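You operate a simulated robot arm through the tools that you are given. There is no shell and no other tool.

The job below is to be done with a simulated robot arm. You get a single attempt, and the scene is never put back.

JOB
Put things in order on the packing table top. At the end: the brown spare coupler stands on top of the black fan motor; the yellow relay stands where the white keyed thermostat stood; the white keyed thermostat stands where the brown spare coupler stood; the silver green band adapter stands on top of the hinge grease tin; whatever was shut is shut again. Leave all else as you found it, and nothing knocked over.

It is judged by the outcome, as a careful person would: the job done as asked, and still so three seconds after it is handed in. It fails if anything else is knocked over, pushed out of place, dropped, spilled or broken.

ROBOT AND FRAMES
A 6-joint arm with a two-finger parallel gripper, fixed in place. Base frame: the origin is on the floor under the middle of its stand, x ahead of it, y to its left, z up; the work surface is at about z = 800. Readings come in mm, degrees, newtons and seconds.
With the tool pointing down near the work surface it reaches from about 240 to 640 mm from the base axis. Its first joint turns from -66.0 to 66.0 degrees. Payload 2.7 kg.
The tool frame sits at the grasp point between the pads (the TCP): z along the fingers, y along the line on which they close. The tips reach 23 mm beyond it. The gripper opens to 94 mm. The fingers are 38 mm wide and 10 mm thick; the gripper's body (54 by 96 mm) begins 39 mm behind the TCP.
Orientation is that of the tool frame in the base frame, as a unit quaternion [w, x, y, z]. With the fingers straight down and closing along the base's y, the tool's x points along the base's -x, its y along +y and its z along -z.

CONTROLS
- The arm moves only by the tool play_rows. Its argument "series" is a list of rows, each a list of 6 numbers: the shift along the tool's x, y, z in mm, then the turn, a rotation vector about the tool's x, y, z in rad. In form: [[x, y, z, ax, ay, az], ...]. A call has 1 to 20 rows; each row shifts and turns the commanded pose from where the row before left it, along the tool's axes as they then stand. "jaw" is the gripper command, from -1 (shut) to 1 (fully open), values between in proportion, set as the call begins (left out, the last holds). Each row takes 0.2 s and may step no farther than 50 mm and 8.6 degrees from the row before; otherwise, or with a gripper value out of range, the whole call is refused. Where a pose cannot be reached the arm comes as near as it can. A force on the tool above 40 N (or 10 N above the force at the start of the call, whichever is more), or a blocked arm, ends the call early, and 0.2 s more pass. Each finger travels about 45 mm/s and halts on what it meets, pressing with about 27 N; the grip force reading is that of the motor and also rises with nothing between the fingers. The clock runs only during rows and for 0.2 s after the last one: add rows that do not move to give the fingers time. The reply holds the time, the measured pose of the TCP, the force on the tool along the base axes, the opening and the grip force, in the units named above and with some noise, with the torque about the TCP (base axes, N m) and any sound that the robot's microphone picked up, and new pictures: "views" is both (left out), scene, wrist or none.
- Cameras (640 x 400 px; columns grow to the right, rows downward): "scene" is fixed at [62.5, -421.9, 1407.7]; the picture's right is [0.88, -0.48, 0.00], its down [-0.26, -0.47, -0.84] and it looks along [0.40, 0.74, -0.54] (base axes); focal length 365 px, centre (320, 200). "wrist" rides on the gripper at [86, 16, -75] in the tool frame; the picture's right is [-0.18, 0.98, 0.00], its down [-0.58, -0.11, -0.81] and it looks along [-0.79, -0.15, 0.59] (tool axes); focal length 243 px, centre (320, 200).
- measure_at(camera, pixels): for up to 12 pixels [column, row] of the newest picture of that camera ("zoom" is the newest enlarged one), the place [x, y, z] in the base frame of the surface seen there, good to about 2 mm. It takes no simulated time.
- close_up(camera, box): a new picture of the part [left, top, right, bottom] of that camera's present view, enlarged. It takes no simulated time.
- job_done(): hands the job in; it is judged then, once.

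Unless the task says otherwise, let go and move clear before handing in.

The tools are called after ">>>" as name(argument=value, ...) on one line, values as JSON. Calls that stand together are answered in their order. play_rows: Moves the arm, as the interface text tells. Its arguments: {"type":"object","properties":{"series":{"type":"array","items":{"type":"array","items":{"type":"number"}}},"jaw":{"type":"number"},"views":{"type":"string","enum":["both","scene","wrist","none"]}},"required":["series"]} The other tools are called the same way: measure_at (camera, pixels) gives the place of the surface under pixels of a picture; close_up (camera, box) takes an enlarged picture of a part of a camera's view; job_done () hands the job in.

At the start:

```text
t: 0.0
eef_pos: [274.9, 345.3, 1094.9]
tcp_rot: [0.0, 0.0, 1.0, 0.0]
force: [-0.8, -0.5, 0.8]
ft_torque: [-0.04, -0.01, -0.03]
opening: 93.9
grasp_force: 0.0
```

scene: 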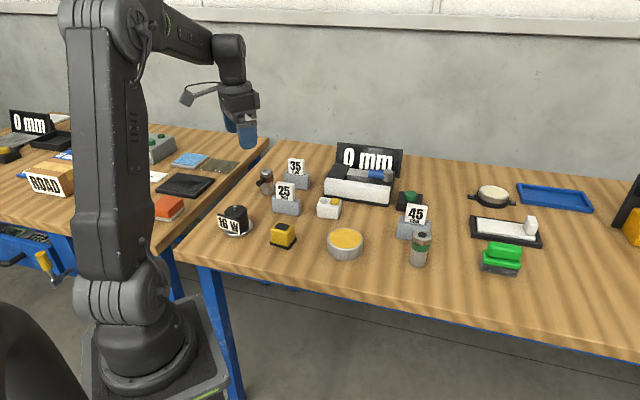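
wrist: 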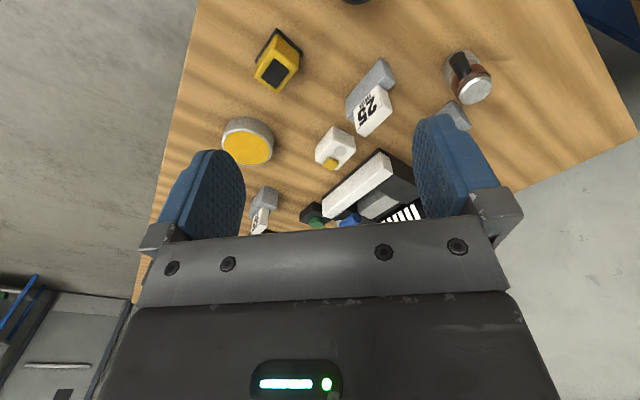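

The scene picture shows the packing table with small objects around (230-520, 160-270). I'll enlarge parts of the view to identify each object before moving.

>>> close_up(camera="scene", box=[200, 140, 360, 270])

>>> close_up(camera="scene", box=[310, 140, 470, 280])

>>> close_up(camera="scene", box=[440, 160, 640, 290])

>>> close_up(camera="wrist", box=[160, 0, 560, 250])

```text
3.08 times, centred on (280, 205) of scene
```

zoom: 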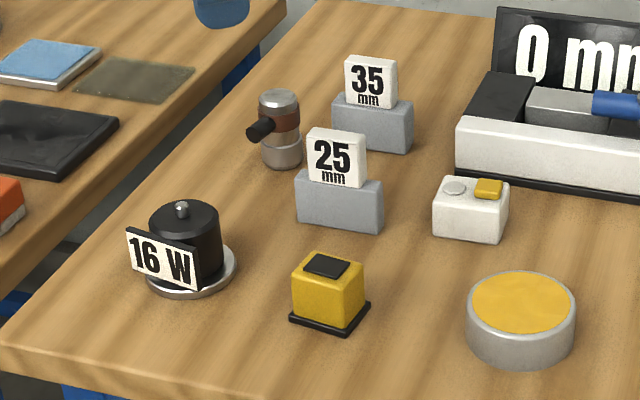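

```text
2.86 times, centred on (390, 210) of scene
```

zoom: 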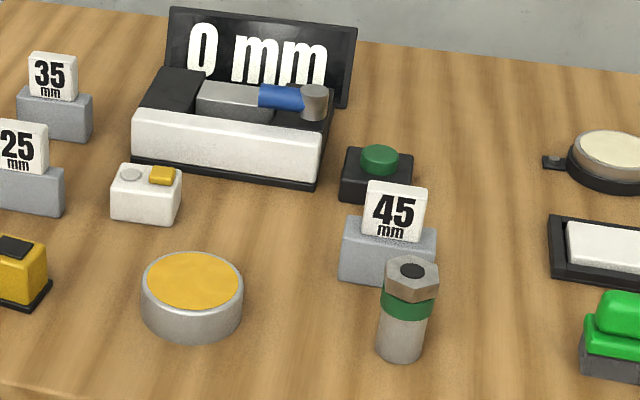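

```text
3.08 times, centred on (540, 225) of scene
```

zoom: 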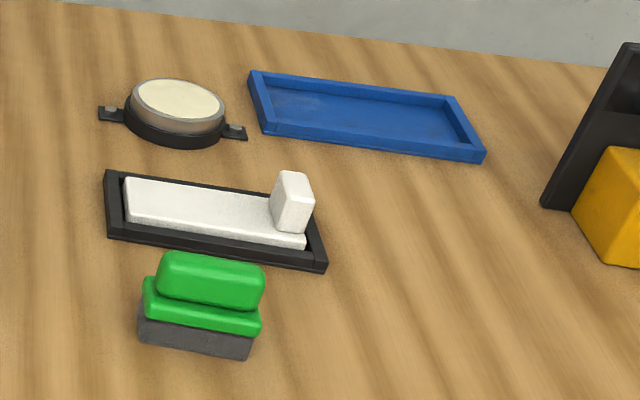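

```text
1.60 times, centred on (360, 125) of wrist
```

zoom: 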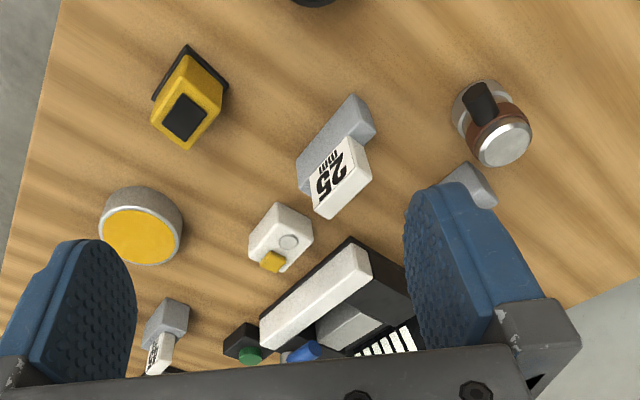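

The close-ups show the motor labelled 16 W, the brown-banded coupler with a side stub, the yellow relay, the white thermostat, the green-banded adapter and a yellow-topped tin. I'll enlarge each one further to check the details.

>>> close_up(camera="scene", box=[205, 190, 265, 245])

>>> close_up(camera="scene", box=[245, 150, 320, 220])

>>> close_up(camera="scene", box=[310, 185, 380, 270])

>>> close_up(camera="scene", box=[380, 180, 450, 275])

>>> close_up(camera="scene", box=[0, 100, 280, 290])

>>> close_up(camera="scene", box=[310, 135, 430, 215])

```text
7.27 times, centred on (235, 218) of scene
```

zoom: 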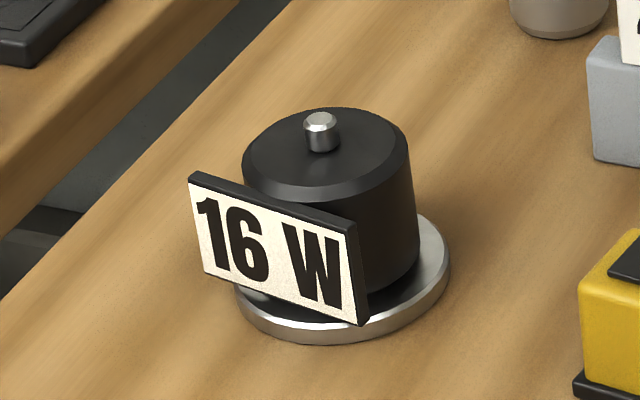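

```text
5.71 times, centred on (282, 185) of scene
```

zoom: 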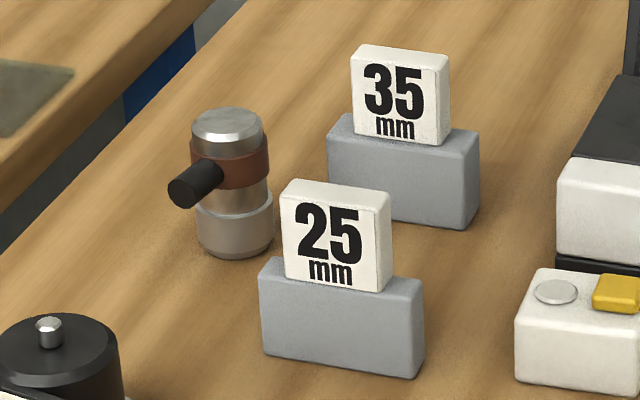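

```text
4.71 times, centred on (345, 228) of scene
```

zoom: 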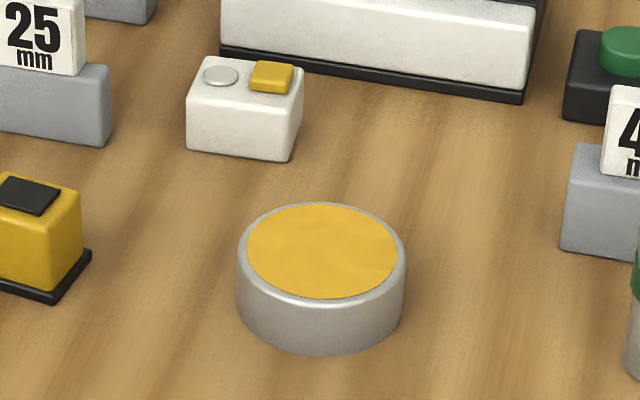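

```text
4.21 times, centred on (415, 228) of scene
```

zoom: 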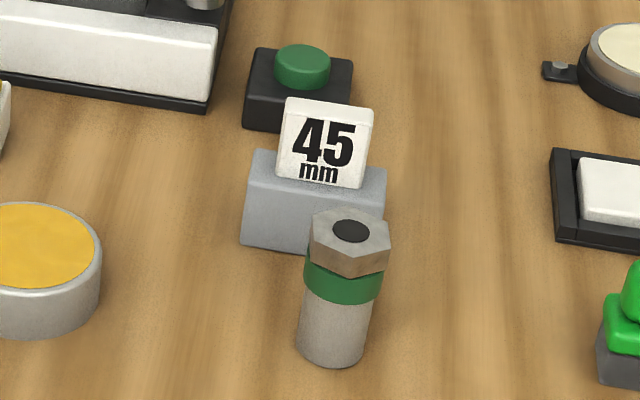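

```text
2.11 times, centred on (140, 195) of scene
```

zoom: 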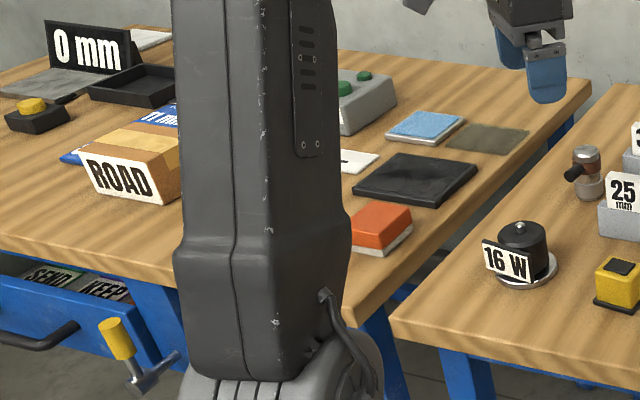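

```text
5.00 times, centred on (370, 175) of scene
```

zoom: 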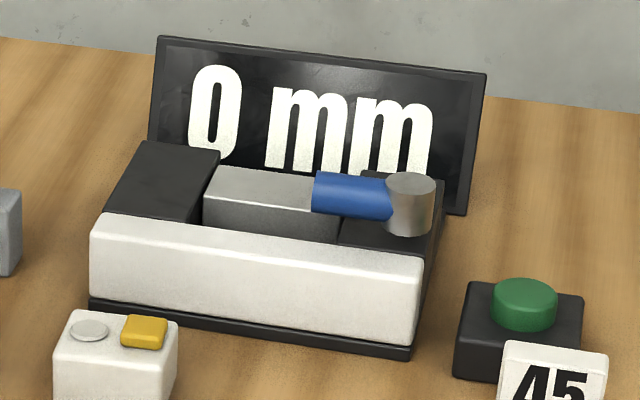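

The adapter has a hex head with a dark centre, and the motor has a short shaft on top. I'll inspect the beige round object at (492,195) and the remaining items on the right, then measure the key places.

>>> close_up(camera="scene", box=[460, 175, 530, 220])

>>> close_up(camera="scene", box=[590, 165, 640, 260])

>>> measure_at(camera="scene", pixels=[[235, 208], [225, 213], [242, 213], [235, 236], [265, 171], [267, 192], [258, 183], [286, 186], [296, 165], [282, 226], [284, 247], [329, 201]])

>>> measure_at(camera="scene", pixels=[[345, 238], [345, 256], [421, 235], [419, 264], [416, 213], [415, 236], [406, 200], [492, 191], [505, 230], [500, 260], [360, 192], [250, 240]])

```text
8.89 times, centred on (495, 198) of scene
```

zoom: 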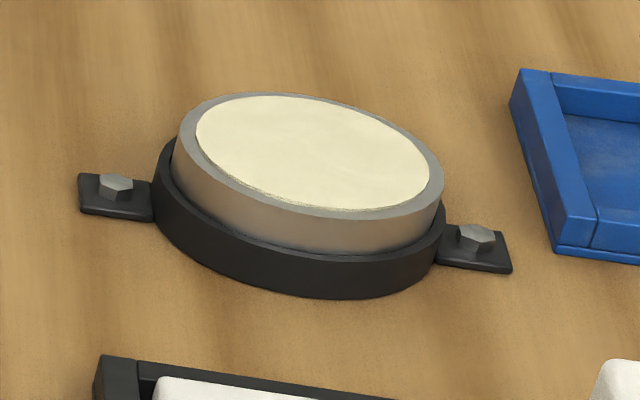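

```text
4.21 times, centred on (615, 212) of scene
```

zoom: 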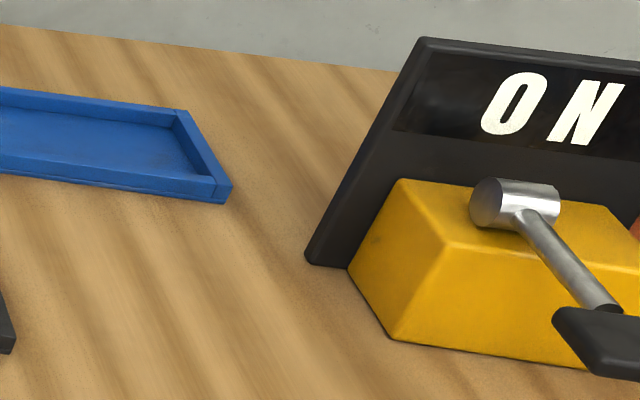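

```text
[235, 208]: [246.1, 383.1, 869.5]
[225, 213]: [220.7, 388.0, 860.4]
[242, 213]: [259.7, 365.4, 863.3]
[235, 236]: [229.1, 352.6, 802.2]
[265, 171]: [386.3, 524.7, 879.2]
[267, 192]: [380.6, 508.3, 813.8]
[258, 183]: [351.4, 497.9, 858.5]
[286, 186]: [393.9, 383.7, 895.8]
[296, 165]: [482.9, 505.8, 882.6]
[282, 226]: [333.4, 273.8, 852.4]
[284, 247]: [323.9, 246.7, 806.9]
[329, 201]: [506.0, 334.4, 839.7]
```

```text
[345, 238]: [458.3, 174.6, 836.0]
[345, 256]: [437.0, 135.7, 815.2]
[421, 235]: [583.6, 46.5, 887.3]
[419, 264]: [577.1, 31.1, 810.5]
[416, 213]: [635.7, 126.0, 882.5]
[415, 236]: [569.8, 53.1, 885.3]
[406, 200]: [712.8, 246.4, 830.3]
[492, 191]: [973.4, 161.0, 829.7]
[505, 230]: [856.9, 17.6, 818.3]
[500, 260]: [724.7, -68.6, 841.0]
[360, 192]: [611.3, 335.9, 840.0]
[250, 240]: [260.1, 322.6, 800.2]
```

The beige tin at (492,195) is bolted down about 970 mm away, so the reachable yellow-topped tin near (458,174) is the grease tin. I'll zoom in on the motor next and measure its shape in detail.

>>> close_up(camera="scene", box=[205, 195, 265, 245])

```text
8.00 times, centred on (235, 220) of scene
```

zoom: 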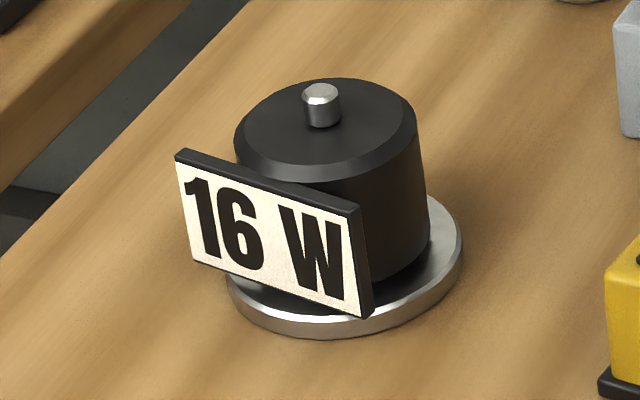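

>>> measure_at(camera="zoom", pixels=[[320, 89], [322, 120], [250, 130], [405, 120], [320, 160], [328, 82], [420, 200], [415, 250], [455, 225], [235, 290], [340, 320], [270, 195]])

>>> measure_at(camera="zoom", pixels=[[307, 90], [336, 90], [313, 122], [330, 126], [345, 130], [280, 120], [375, 110], [330, 140], [320, 175], [185, 155], [355, 208], [368, 312]])

>>> close_up(camera="scene", box=[245, 160, 290, 205])

```text
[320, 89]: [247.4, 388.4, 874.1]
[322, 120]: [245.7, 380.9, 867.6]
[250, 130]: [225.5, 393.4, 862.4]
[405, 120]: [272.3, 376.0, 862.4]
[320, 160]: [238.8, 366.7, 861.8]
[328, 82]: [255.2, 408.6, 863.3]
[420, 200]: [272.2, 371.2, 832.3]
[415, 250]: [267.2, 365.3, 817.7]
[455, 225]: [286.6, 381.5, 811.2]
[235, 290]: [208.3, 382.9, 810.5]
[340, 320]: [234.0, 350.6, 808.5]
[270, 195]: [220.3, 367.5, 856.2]
```

```text
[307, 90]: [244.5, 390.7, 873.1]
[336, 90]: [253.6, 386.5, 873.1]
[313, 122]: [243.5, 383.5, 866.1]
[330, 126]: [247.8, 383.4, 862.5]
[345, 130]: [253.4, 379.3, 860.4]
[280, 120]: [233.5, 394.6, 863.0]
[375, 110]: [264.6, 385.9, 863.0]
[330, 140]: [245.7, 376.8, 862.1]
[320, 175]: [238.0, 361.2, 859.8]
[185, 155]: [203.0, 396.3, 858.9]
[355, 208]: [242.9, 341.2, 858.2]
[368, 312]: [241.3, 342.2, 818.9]
```

```text
8.89 times, centred on (268, 182) of scene
```

zoom: 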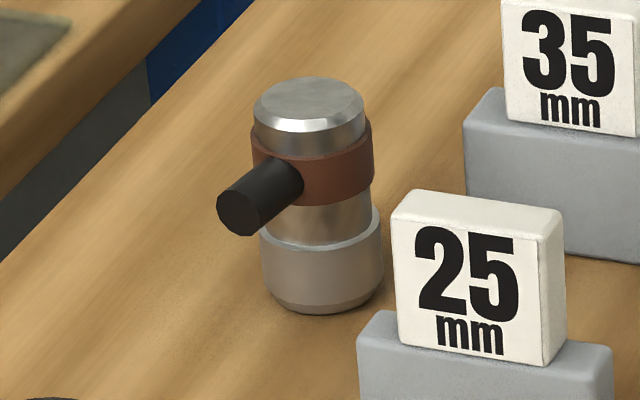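

The motor's shaft sits near (248,387), its tip at z≈874 and the motor's top at z≈862. Next I'll measure the coupler.

>>> measure_at(camera="zoom", pixels=[[310, 95], [270, 105], [350, 105], [310, 125], [310, 85], [238, 215], [280, 175], [320, 300], [275, 280], [370, 280], [320, 230], [345, 190]])

>>> measure_at(camera="zoom", pixels=[[315, 77], [258, 110], [362, 112], [315, 130], [232, 195], [245, 230], [260, 165], [295, 200], [325, 245], [325, 310], [265, 250], [380, 245]])

>>> close_up(camera="scene", box=[262, 215, 307, 255])

```text
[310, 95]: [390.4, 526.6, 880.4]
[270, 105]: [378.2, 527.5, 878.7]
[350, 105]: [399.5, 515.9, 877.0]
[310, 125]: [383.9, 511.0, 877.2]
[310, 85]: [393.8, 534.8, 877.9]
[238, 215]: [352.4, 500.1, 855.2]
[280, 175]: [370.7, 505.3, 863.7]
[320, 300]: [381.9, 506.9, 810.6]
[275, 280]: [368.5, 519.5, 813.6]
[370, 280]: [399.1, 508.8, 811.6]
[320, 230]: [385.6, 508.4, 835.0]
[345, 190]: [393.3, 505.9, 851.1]
```

```text
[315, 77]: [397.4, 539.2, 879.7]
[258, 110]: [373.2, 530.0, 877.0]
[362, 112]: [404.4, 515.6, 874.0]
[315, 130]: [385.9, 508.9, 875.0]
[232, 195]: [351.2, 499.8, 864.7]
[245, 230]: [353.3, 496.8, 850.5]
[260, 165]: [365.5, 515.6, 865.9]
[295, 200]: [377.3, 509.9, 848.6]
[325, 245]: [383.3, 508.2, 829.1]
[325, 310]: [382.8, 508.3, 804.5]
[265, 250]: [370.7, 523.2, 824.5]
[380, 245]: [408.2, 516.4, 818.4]
```

```text
10.00 times, centred on (284, 235) of scene
```

zoom: 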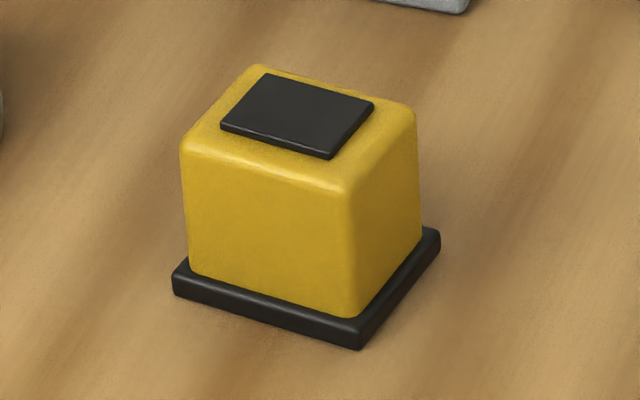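

The coupler's centre reads about (389,523), its top is at z≈879, and the stub points toward (352,499). The newest zoom shows the relay, so I'll measure that and then zoom to the others.

>>> measure_at(camera="zoom", pixels=[[300, 115], [185, 140], [345, 185], [412, 110], [262, 68], [178, 275], [360, 345], [438, 232], [265, 230], [380, 220], [340, 150], [190, 265]])

>>> close_up(camera="scene", box=[308, 190, 353, 225])

```text
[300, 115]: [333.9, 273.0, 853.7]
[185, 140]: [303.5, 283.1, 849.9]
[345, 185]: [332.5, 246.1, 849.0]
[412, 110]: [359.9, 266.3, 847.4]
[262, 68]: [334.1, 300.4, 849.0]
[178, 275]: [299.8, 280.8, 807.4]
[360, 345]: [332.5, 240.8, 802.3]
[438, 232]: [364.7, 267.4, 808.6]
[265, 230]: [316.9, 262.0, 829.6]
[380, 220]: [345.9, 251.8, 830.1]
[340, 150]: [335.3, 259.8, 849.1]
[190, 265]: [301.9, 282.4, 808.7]
```

```text
11.43 times, centred on (330, 208) of scene
```

zoom: 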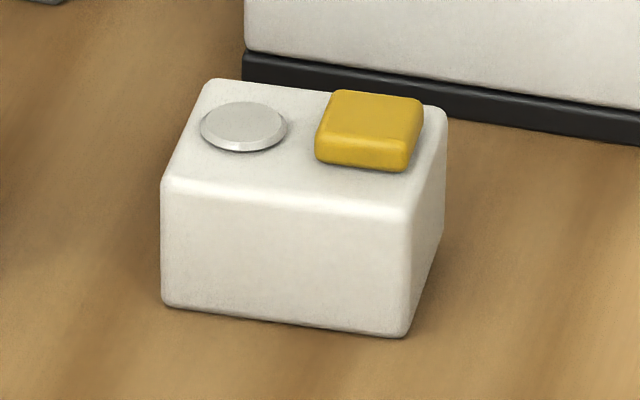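

The relay's top is centred near (332,273) at z≈850, with sides of about 47 by 36 mm. Next I'll measure the thermostat in the new zoom.

>>> measure_at(camera="zoom", pixels=[[245, 120], [370, 110], [215, 85], [440, 112], [168, 183], [408, 212], [166, 300], [402, 333], [440, 235], [290, 180], [290, 260], [428, 200]])

>>> close_up(camera="scene", box=[320, 220, 370, 265])

```text
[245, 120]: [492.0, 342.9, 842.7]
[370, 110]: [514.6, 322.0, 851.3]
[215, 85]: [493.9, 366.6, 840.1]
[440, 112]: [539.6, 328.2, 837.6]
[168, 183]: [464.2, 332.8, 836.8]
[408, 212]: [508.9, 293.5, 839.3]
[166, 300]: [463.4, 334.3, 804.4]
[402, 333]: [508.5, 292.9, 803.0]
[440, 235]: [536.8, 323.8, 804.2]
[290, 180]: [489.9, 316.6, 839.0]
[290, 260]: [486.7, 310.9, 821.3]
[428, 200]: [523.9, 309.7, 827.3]
```

```text
8.89 times, centred on (345, 242) of scene
```

zoom: 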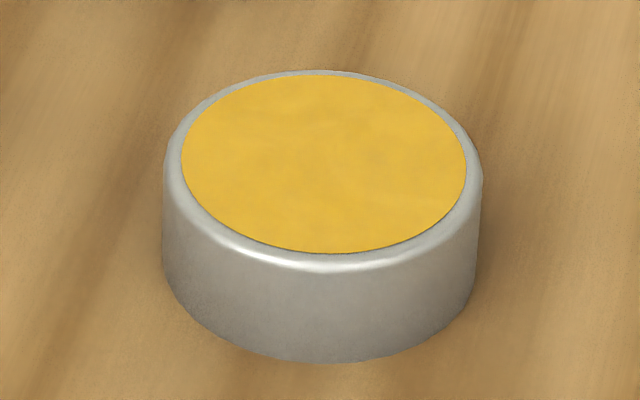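

The thermostat is centred near (501.5,330), about 60 by 46 mm, with its body top at z≈840. I'll measure the tin and zoom to the adapter.

>>> measure_at(camera="zoom", pixels=[[325, 160], [175, 160], [478, 165], [325, 75], [325, 260], [325, 355], [170, 250], [472, 290], [230, 330], [250, 110], [420, 110], [325, 240]])

>>> close_up(camera="scene", box=[395, 225, 445, 270])

```text
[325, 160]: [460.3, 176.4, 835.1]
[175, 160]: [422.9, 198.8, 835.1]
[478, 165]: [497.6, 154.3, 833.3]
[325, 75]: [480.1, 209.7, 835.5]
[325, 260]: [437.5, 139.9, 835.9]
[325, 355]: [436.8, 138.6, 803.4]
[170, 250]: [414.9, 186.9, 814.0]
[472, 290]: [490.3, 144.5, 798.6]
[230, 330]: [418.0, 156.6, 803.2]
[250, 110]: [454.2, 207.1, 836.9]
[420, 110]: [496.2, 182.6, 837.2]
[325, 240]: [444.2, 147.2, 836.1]
```

```text
8.89 times, centred on (420, 248) of scene
```

zoom: 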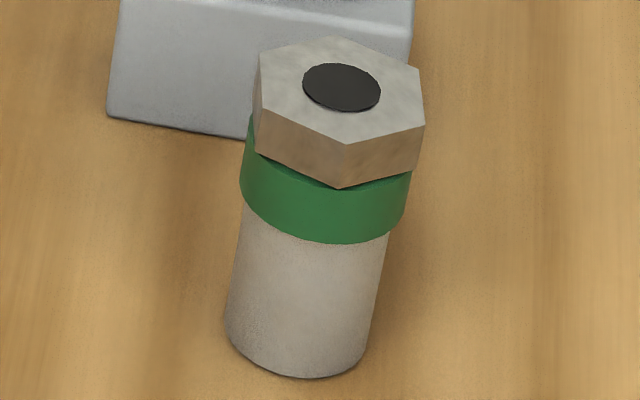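

The tin is centred near (459.5,176) with a flat top at z≈836 and radius about 42. I'll measure the adapter and the block behind it.

>>> measure_at(camera="zoom", pixels=[[342, 88], [265, 58], [345, 142], [418, 72], [320, 40], [418, 125], [260, 110], [300, 370], [235, 320], [370, 340], [320, 230], [300, 300]])

>>> measure_at(camera="zoom", pixels=[[342, 75], [342, 100], [150, 60], [115, 110], [225, 130], [250, 5], [405, 200], [245, 170], [385, 245], [240, 210], [338, 185], [228, 310]])

>>> close_up(camera="scene", box=[385, 180, 450, 245])

```text
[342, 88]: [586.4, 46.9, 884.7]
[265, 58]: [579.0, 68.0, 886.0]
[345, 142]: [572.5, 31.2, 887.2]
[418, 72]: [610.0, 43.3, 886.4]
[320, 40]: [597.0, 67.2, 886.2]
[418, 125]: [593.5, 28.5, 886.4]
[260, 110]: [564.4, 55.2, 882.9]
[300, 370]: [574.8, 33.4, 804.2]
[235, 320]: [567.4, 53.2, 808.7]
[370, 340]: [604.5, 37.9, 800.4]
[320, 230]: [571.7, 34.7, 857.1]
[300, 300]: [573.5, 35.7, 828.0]
```

```text
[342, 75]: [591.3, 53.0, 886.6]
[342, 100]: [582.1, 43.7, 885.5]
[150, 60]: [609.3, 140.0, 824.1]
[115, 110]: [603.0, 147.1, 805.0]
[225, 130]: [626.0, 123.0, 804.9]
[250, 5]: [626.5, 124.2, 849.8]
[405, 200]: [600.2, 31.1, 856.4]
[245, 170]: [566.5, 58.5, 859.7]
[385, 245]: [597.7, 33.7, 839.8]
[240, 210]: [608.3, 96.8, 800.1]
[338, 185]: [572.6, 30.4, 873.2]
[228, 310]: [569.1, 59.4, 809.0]
```

```text
6.15 times, centred on (418, 212) of scene
```

zoom: 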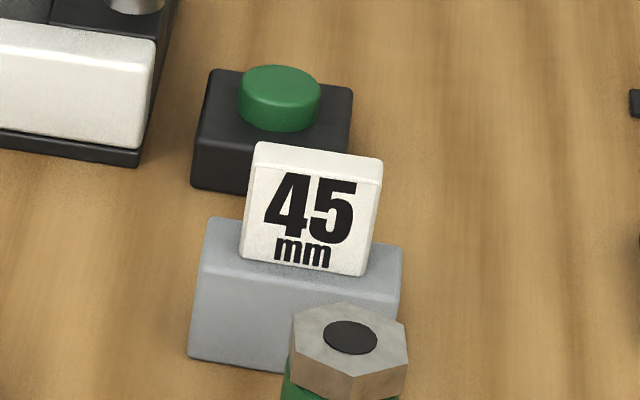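

The adapter is centred near (586.5,48.5) with its hex head spanning z 873–886. Now I'll measure the obstacles: the 25, 35 and 45 mm blocks and the white bar device.

>>> close_up(camera="scene", box=[270, 150, 410, 225])

>>> measure_at(camera="scene", pixels=[[273, 195], [273, 211], [299, 197], [299, 215], [284, 175], [284, 186], [309, 178], [309, 188], [289, 163], [304, 163], [304, 175], [279, 185]])

>>> measure_at(camera="scene", pixels=[[328, 181], [326, 193], [390, 191], [390, 203], [340, 172], [398, 197], [400, 205], [397, 223], [431, 226], [430, 236], [406, 205], [428, 207]])

```text
4.57 times, centred on (340, 188) of scene
```

zoom: 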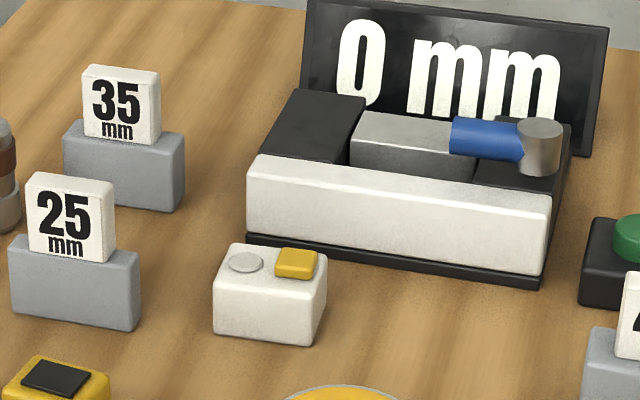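

```text
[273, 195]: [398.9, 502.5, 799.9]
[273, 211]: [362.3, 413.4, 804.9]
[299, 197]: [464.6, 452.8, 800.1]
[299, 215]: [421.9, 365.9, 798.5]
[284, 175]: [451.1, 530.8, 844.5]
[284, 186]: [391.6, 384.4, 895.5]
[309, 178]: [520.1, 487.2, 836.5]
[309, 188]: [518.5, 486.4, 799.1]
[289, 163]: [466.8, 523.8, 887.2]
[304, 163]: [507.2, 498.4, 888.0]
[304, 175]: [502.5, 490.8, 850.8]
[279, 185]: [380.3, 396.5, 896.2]
```

```text
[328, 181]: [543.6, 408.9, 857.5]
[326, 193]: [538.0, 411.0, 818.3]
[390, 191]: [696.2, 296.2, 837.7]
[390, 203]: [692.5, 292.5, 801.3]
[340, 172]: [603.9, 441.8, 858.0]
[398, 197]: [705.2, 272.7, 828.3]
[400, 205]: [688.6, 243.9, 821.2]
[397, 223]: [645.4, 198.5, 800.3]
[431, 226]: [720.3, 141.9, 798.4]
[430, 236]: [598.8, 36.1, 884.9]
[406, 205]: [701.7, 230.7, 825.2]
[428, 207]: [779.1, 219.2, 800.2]
```

I now have the layout: the coupler at about (389,523), the motor shaft at about (248,387), the thermostat at (501.5,330), the relay at (332,273), the tin at (459.5,176) and the adapter at (586.5,48.5). First I'll turn the gripper to line up with the coupler's stub and move above it to look.

>>> play_rows(series=[[0, 0, 0, 0, 0, -0.1375], [0, 0, 0, 0, 0, -0.1375], [0, 0, 0, 0, 0, -0.1375], [0, 0, 0, 0, 0, -0.1375], [-29.1, 15, 19, 0, 0, 0], [-29.1, 15, 19, 0, 0, 0], [-29.1, 15, 19, 0, 0, 0], [-29.1, 15, 19, 0, 0, 0], [-29.1, 15, 19, 0, 0, 0], [0, 0, 0, 0, 0, 0]], jaw=1)

```text
t: 2.2
eef_pos: [361.1, 486.4, 999.5]
tcp_rot: [0.0, -0.272, 0.962, 0.001]
force: [0.3, 0.0, 0.3]
ft_torque: [-0.01, 0.01, 0.01]
opening: 94.1
grasp_force: 0.0
```

scene: 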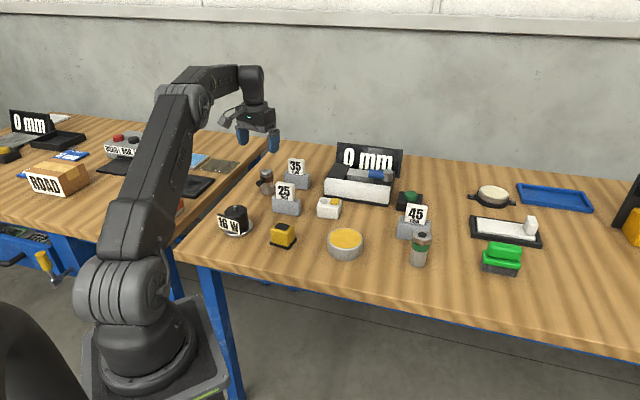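
wrist: 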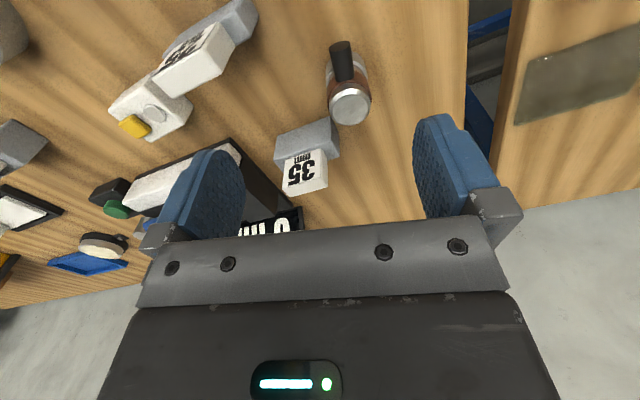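

The gripper is at (361,486,1000) and the wrist picture shows the coupler at (347,85) with its stub up near (340,50). I'll enlarge that and measure.

>>> close_up(camera="wrist", box=[300, 30, 400, 135])

```text
3.81 times, centred on (350, 82) of wrist
```

zoom: 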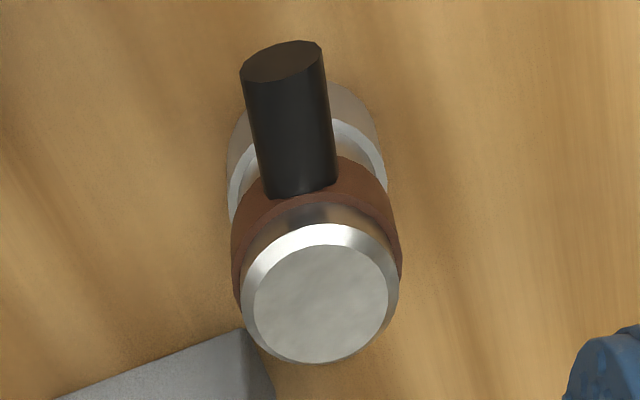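

>>> measure_at(camera="zoom", pixels=[[320, 300], [320, 250], [320, 355], [260, 300], [382, 300], [282, 85], [300, 185], [285, 130], [250, 85], [318, 75], [245, 280], [398, 280]])

>>> measure_at(camera="zoom", pixels=[[272, 275], [370, 270], [280, 340], [365, 335], [320, 235], [265, 190], [335, 180], [295, 48], [280, 62], [233, 180], [382, 165], [230, 340]])

```text
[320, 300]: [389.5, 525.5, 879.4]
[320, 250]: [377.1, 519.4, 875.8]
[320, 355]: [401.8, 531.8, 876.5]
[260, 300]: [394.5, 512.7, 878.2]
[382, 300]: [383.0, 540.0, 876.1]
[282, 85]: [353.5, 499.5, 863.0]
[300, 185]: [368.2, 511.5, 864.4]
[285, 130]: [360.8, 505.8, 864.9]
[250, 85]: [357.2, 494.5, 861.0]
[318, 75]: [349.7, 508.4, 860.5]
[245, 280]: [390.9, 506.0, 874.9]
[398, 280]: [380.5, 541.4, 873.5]
```

```text
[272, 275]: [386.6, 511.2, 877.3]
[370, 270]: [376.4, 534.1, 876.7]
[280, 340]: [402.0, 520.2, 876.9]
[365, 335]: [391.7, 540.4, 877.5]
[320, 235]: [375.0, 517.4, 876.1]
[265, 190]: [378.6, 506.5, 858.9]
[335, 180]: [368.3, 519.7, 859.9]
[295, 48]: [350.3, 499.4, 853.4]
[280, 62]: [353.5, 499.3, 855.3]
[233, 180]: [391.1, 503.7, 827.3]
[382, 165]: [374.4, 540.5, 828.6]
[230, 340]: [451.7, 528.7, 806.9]
```

The wrist view puts the coupler's centre at about (389,525), with the stub pointing at azimuth 214.5°. I'll turn 3° more, move directly above it at z≈930 and check that the arm gets there.

>>> play_rows(series=[[0, 0, 0, 0, 0, -0.052], [-22.5, 8, 34.8, 0, 0, 0], [-22.5, 8, 34.8, 0, 0, 0], [0, 0, 0, 0, 0, 0]], views="wrist")

```text
t: 3.2
eef_pos: [381.3, 514.8, 936.9]
tcp_rot: [0.0, -0.297, 0.955, 0.0]
force: [-0.2, -0.3, -0.2]
ft_torque: [-0.01, 0.02, 0.01]
opening: 93.9
grasp_force: 0.0
out of reach, approached as far as the arm can: row 3
```

wrist: 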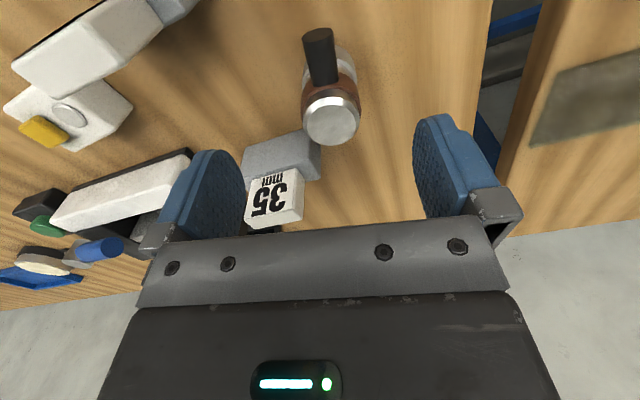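

The vertical tool stops at (381,515), about 640 mm out, short of the coupler's centre at 653. I'll tilt the fingers outward by 12° for more reach, which still lets me grip the coupler squarely from its sides.

>>> play_rows(series=[[0, 0, 0, 0, -0.105, 0], [0, 0, 0, 0, -0.105, 0], [0, 0, 0, 0, 0, 0]], views="none")

```text
t: 4.0
eef_pos: [382.4, 514.7, 936.3]
tcp_rot: [0.101, -0.295, 0.95, 0.032]
force: [-0.8, 0.1, 0.1]
ft_torque: [0.02, -0.01, 0.0]
opening: 93.9
grasp_force: 0.1
```

The tilt took effect and the fingers now point 12° outward. I'll move over the coupler's centre at z≈900 with the jaws open around it and check alignment.

>>> play_rows(series=[[-3.9, 4.4, 38.1, 0, 0, 0], [0, 0, 0, 0, 0, 0]], views="both")

```text
t: 4.6
eef_pos: [389.1, 524.4, 898.4]
tcp_rot: [0.101, -0.295, 0.95, 0.031]
force: [-0.6, 0.0, 0.0]
ft_torque: [0.02, 0.0, -0.02]
opening: 94.3
grasp_force: 0.1
```

scene: 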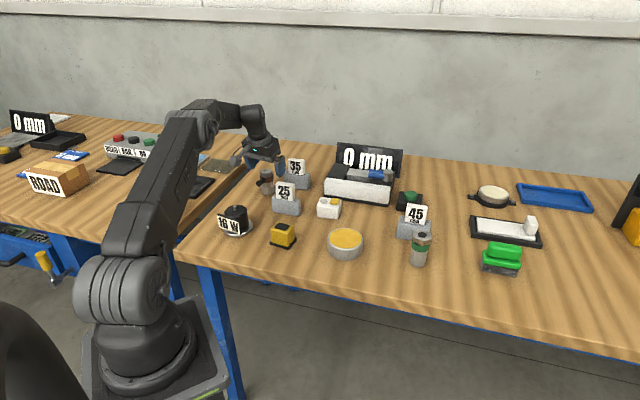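
wrist: 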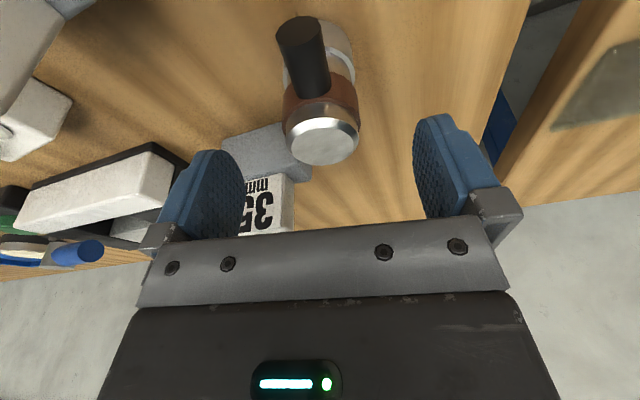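

The coupler at (322,140) looks centred between the fingertips. I'll re-measure it from this closer view before descending.

>>> close_up(camera="wrist", box=[260, 5, 380, 175])

>>> measure_at(camera="wrist", pixels=[[322, 141], [291, 141], [354, 141], [322, 120], [322, 161], [303, 40], [318, 100], [298, 130], [345, 130], [287, 110], [357, 100], [310, 70]])

```text
2.35 times, centred on (320, 90) of wrist
```

zoom: 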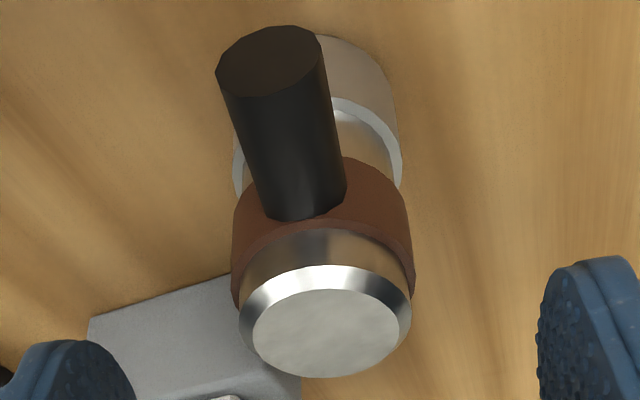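

```text
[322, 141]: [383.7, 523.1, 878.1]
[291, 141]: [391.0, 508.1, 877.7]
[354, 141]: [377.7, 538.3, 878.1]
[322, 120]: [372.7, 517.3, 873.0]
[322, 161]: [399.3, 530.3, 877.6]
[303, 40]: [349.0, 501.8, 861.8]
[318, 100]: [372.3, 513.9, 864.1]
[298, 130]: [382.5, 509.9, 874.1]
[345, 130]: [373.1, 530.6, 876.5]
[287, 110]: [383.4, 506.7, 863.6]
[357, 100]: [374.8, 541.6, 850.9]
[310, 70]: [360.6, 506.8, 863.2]
```

The estimates agree within about 2 mm, so the fingers are well placed. I'll descend to z≈856 around the brown band, then close.

>>> play_rows(series=[[5.2, 0, 20.6, 0, 0, 0], [5.2, 0, 20.5, 0, 0, 0], [0, 0, 0, 0, 0, 0]], views="wrist")

>>> play_rows(series=[[0, 0, 0, 0, 0, 0], [0, 0, 0, 0, 0, 0], [0, 0, 0, 0, 0, 0], [0, 0, 0, 0, 0, 0], [0, 0, 0, 0, 0, 0]], jaw=-1, views="both")

```text
t: 5.4
eef_pos: [387.7, 522.0, 857.1]
tcp_rot: [0.1, -0.295, 0.95, 0.031]
force: [-0.4, 0.3, -0.9]
ft_torque: [0.0, -0.01, 0.0]
opening: 94.1
grasp_force: 0.0
```

wrist: 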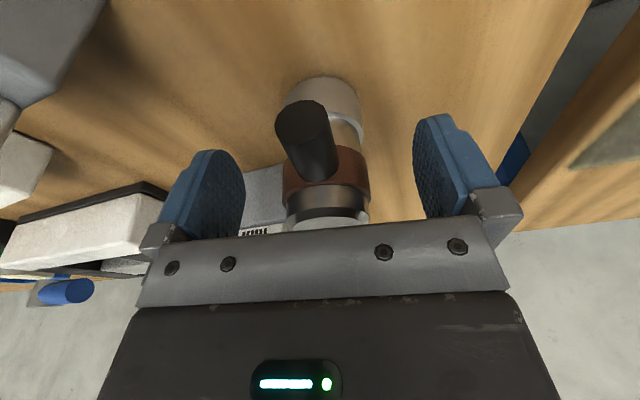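

```text
t: 6.6
eef_pos: [387.4, 521.7, 857.6]
tcp_rot: [0.101, -0.295, 0.95, 0.032]
force: [-0.2, 1.8, 0.1]
ft_torque: [0.0, 0.02, 0.02]
opening: 37.7
grasp_force: 27.2
```

scene: 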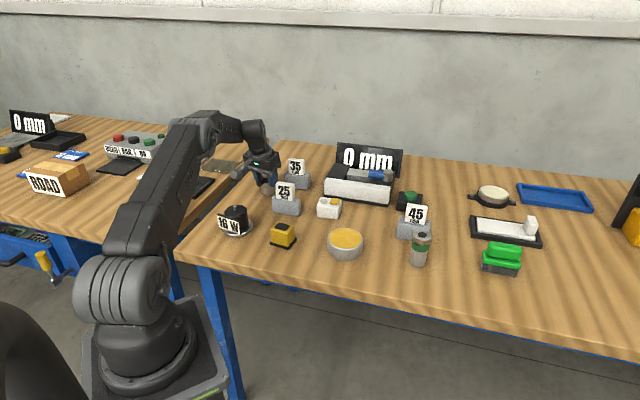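
wrist: 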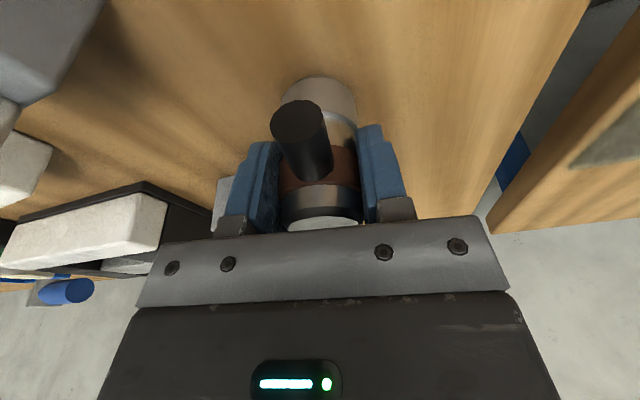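

The fingers hold the coupler (opening 37.7 mm, 27 N). I'll lift it straight up and check that it follows.

>>> play_rows(series=[[-2.1, 0, -9.8, 0, 0, 0], [-6.3, 0, -29.3, 0, 0, 0], [-8.3, 0, -39.1, 0, 0, 0], [-8.3, 0, -39.1, 0, 0, 0], [0, 0, 0, 0, 0, 0]], views="both")

```text
t: 7.8
eef_pos: [385.4, 521.0, 978.3]
tcp_rot: [0.1, -0.295, 0.95, 0.03]
force: [0.0, -0.1, -2.1]
ft_torque: [0.02, -0.01, 0.01]
opening: 37.4
grasp_force: 27.3
```

scene: 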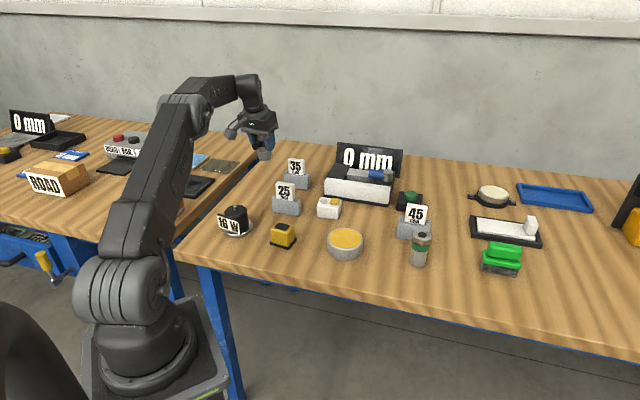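
wrist: 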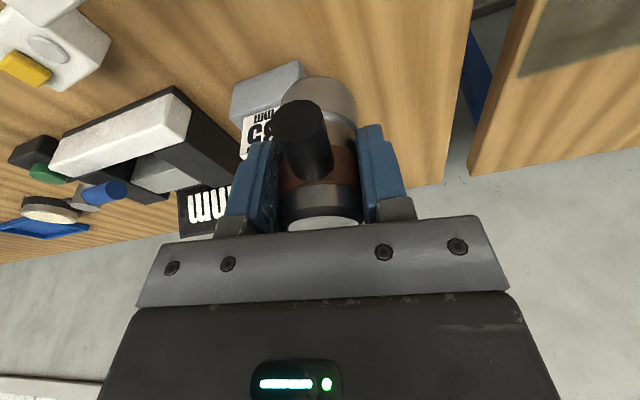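

The coupler is held (about 2 N of weight). Before placing it I'll bring it inward over clear space and tilt it so the scene camera can see whether its underside has a bore for the motor's shaft.

>>> play_rows(series=[[31.8, -11.9, -23.6, 0, 0, 0], [31.8, -11.9, -23.6, 0, 0, 0], [31.8, -11.9, -23.6, 0, 0, 0], [31.8, -11.9, -23.6, 0, 0, 0], [31.8, -11.9, -23.6, 0, 0, 0], [0, 0, 0, 0, 0.14, 0], [0, 0, 0, 0, 0.14, 0], [0, 0, 0, 0, 0.14, 0], [0, 0, 0, 0, 0.14, 0], [0, 0, 0, 0, 0.14, 0], [0, 0, 0, 0, 0.14, 0], [0, 0, 0, 0, 0, 0]], views="both")

```text
t: 10.4
eef_pos: [272.2, 372.9, 1059.9]
tcp_rot: [-0.296, -0.282, 0.908, -0.092]
force: [-0.4, -0.2, -2.5]
ft_torque: [0.01, 0.02, 0.04]
opening: 37.4
grasp_force: 26.8
```

scene: 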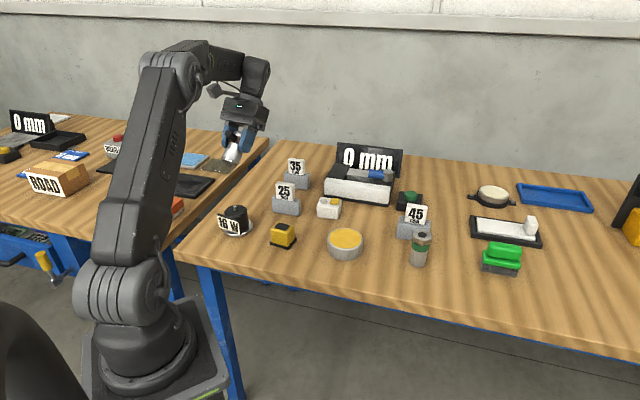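
wrist: 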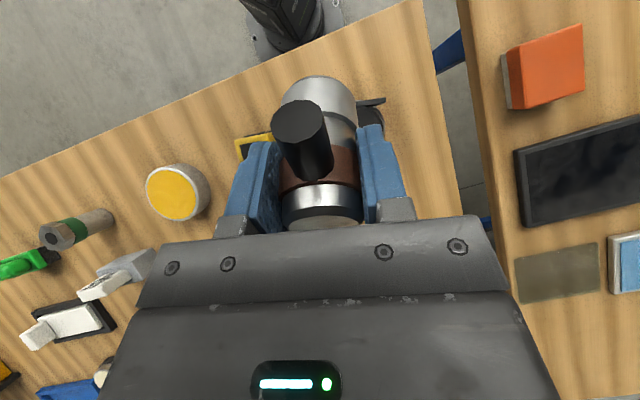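

>>> close_up(camera="scene", box=[210, 125, 260, 175])

```text
8.00 times, centred on (235, 150) of scene
```

zoom: 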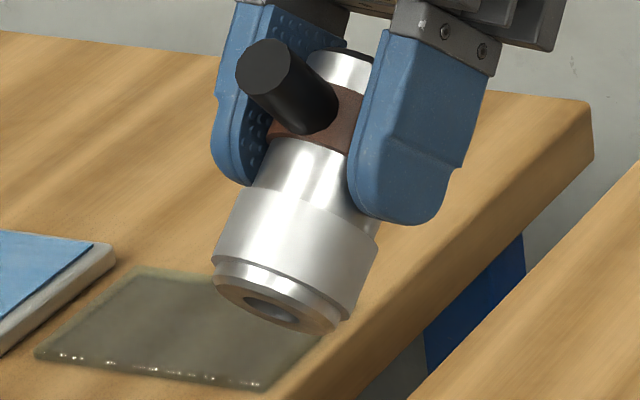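

The zoom shows a round bore in the coupler's underside at (268,308), so it is meant to sit over the motor's shaft. I'll measure the bore and rim to judge the clearance.

>>> measure_at(camera="zoom", pixels=[[228, 288], [335, 325], [243, 299], [298, 320], [232, 292], [320, 322], [260, 283], [265, 320], [238, 250], [355, 270], [270, 308], [285, 300]])

```text
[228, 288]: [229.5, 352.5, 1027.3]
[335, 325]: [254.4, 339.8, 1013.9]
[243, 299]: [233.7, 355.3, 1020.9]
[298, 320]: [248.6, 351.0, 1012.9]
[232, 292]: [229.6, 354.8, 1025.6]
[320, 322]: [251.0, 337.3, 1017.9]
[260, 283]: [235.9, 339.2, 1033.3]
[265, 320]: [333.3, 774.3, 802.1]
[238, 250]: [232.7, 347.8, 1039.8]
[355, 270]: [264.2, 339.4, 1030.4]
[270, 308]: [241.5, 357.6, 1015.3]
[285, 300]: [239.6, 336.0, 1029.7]
```

The bore is about 17 mm wide against a shaft of about 10 mm, so the coupler should drop over the shaft. I'll set it upright again and move above the motor with its underside about 30 mm over the motor's top.

>>> play_rows(series=[[0, 0, 0, 0, -0.14, 0], [0, 0, 0, 0, -0.14, 0], [0, 0, 0, 0, -0.14, 0], [0, 0, 0, 0, -0.14, 0], [0, 0, 0, 0, -0.14, 0], [0, 0, 0, 0, -0.14, 0], [11.6, 8.2, 31.6, 0, 0, 0], [11.6, 8.2, 31.6, 0, 0, 0], [11.5, 8.1, 31.6, 0, 0, 0], [0, 0, 0, 0, 0, 0]], views="both")

```text
t: 12.6
eef_pos: [259.6, 377.6, 959.2]
tcp_rot: [0.1, -0.295, 0.95, 0.032]
force: [0.5, -0.1, -2.4]
ft_torque: [0.0, 0.02, 0.02]
opening: 37.8
grasp_force: 27.5
out of reach, approached as far as the arm can: row 8, 9
```

scene: 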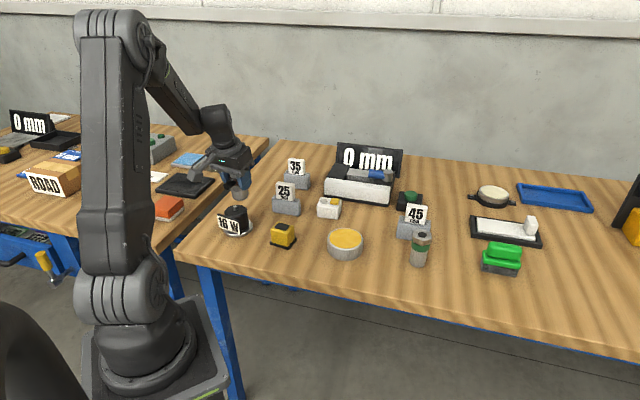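
wrist: 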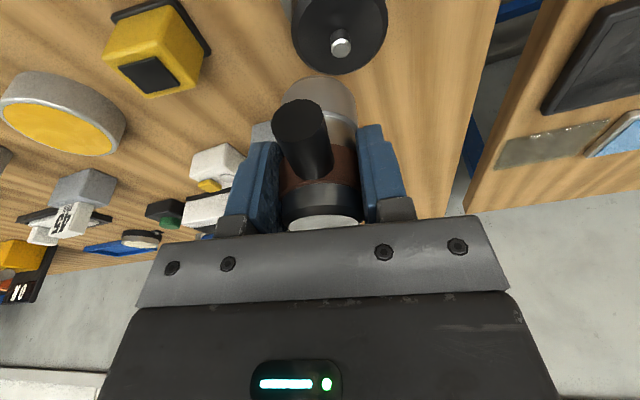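

The arm stopped at (260,378), short of the motor's axis, apparently at the first joint's limit because of the tilt direction. I'll raise a little and turn the held coupler about the vertical so the tilt brings the wrist within range.

>>> play_rows(series=[[-6.3, 0, -29.3, 0, 0, 0], [0, 0, 0, -0.0275, 0, -0.1291], [0, 0, 0, -0.0275, 0, -0.1291], [0, 0, 0, -0.0275, 0, -0.1291], [0, 0, 0, -0.0275, 0, -0.1291], [0, 0, 0, -0.0275, 0, -0.1291], [0, 0, 0, -0.0275, 0, -0.1291], [0, 0, 0, -0.0275, 0, -0.1291], [0, 0, 0, -0.0275, 0, -0.1291], [0, 0, 0, 0, 0, 0]], views="both")

```text
t: 14.8
eef_pos: [261.9, 378.7, 989.4]
tcp_rot: [-0.071, 0.734, -0.671, -0.078]
force: [0.6, 0.3, -2.7]
ft_torque: [-0.02, -0.01, -0.02]
opening: 37.5
grasp_force: 26.9
```

scene: 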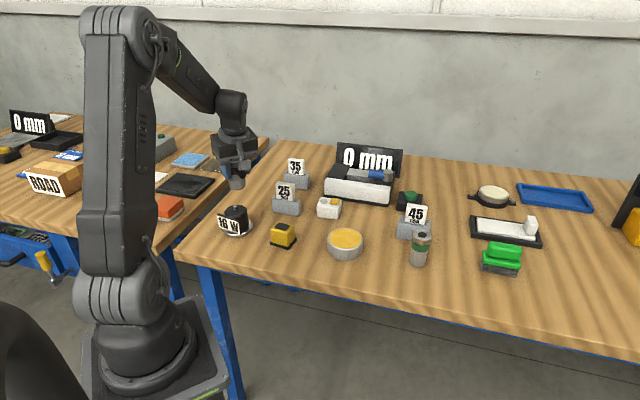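
wrist: 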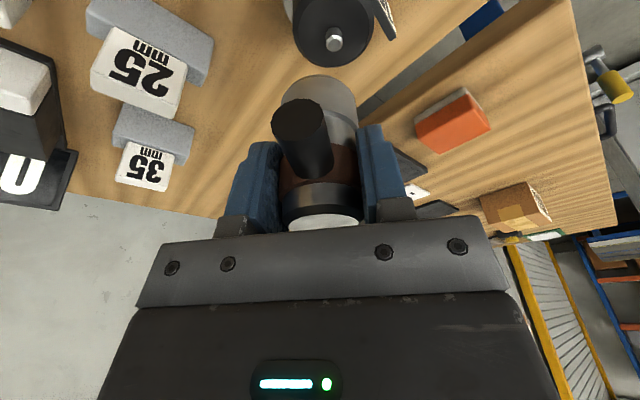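

The coupler is now turned so its stub points toward −y and the pose is well inside range. I'll move over the shaft's axis with the underside at about z=892.

>>> play_rows(series=[[0.85, 6.5, 20, 0, 0, 0], [0.85, 6.5, 19.9, 0, 0, 0], [0, 0, 0, 0, 0, 0]], views="both")

>>> close_up(camera="scene", box=[205, 170, 265, 240])

```text
t: 15.6
eef_pos: [248.9, 383.5, 950.6]
tcp_rot: [-0.07, 0.733, -0.672, -0.077]
force: [-0.6, 0.3, -1.9]
ft_torque: [0.0, -0.01, -0.03]
opening: 37.5
grasp_force: 26.7
```

scene: 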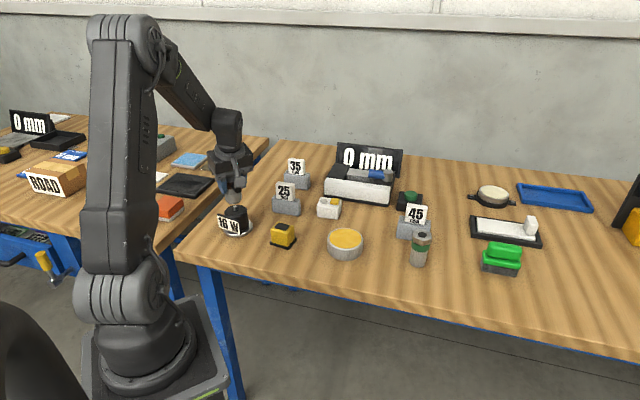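
wrist: 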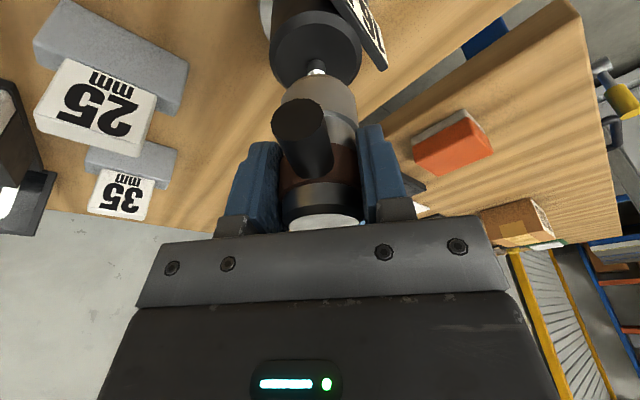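

```text
5.71 times, centred on (235, 205) of scene
```

zoom: 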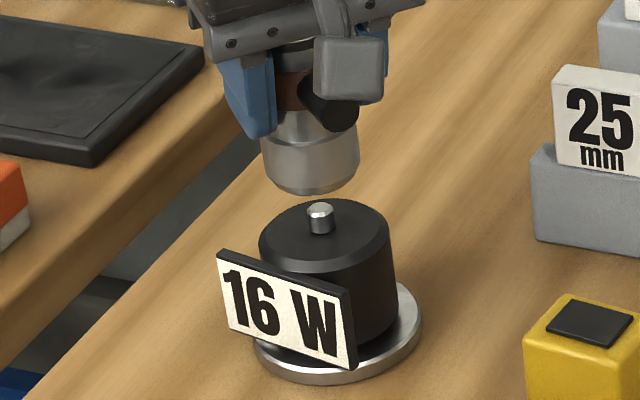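

The scene view shows the coupler hanging just above the shaft tip (zoom 320,205). I'll zoom tighter to check the alignment before lowering.

>>> close_up(camera="scene", box=[222, 180, 252, 220])

>>> close_up(camera="wrist", box=[250, 0, 390, 130])

```text
10.00 times, centred on (237, 200) of scene
```

zoom: 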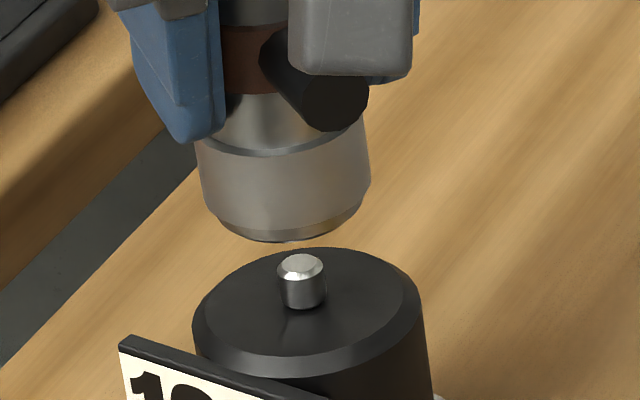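

```text
3.08 times, centred on (320, 65) of wrist
```

zoom: 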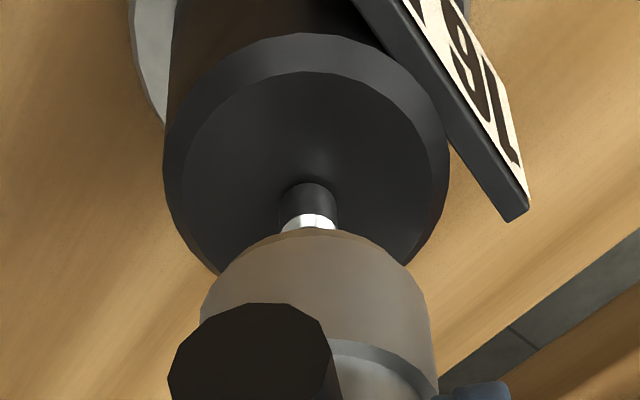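

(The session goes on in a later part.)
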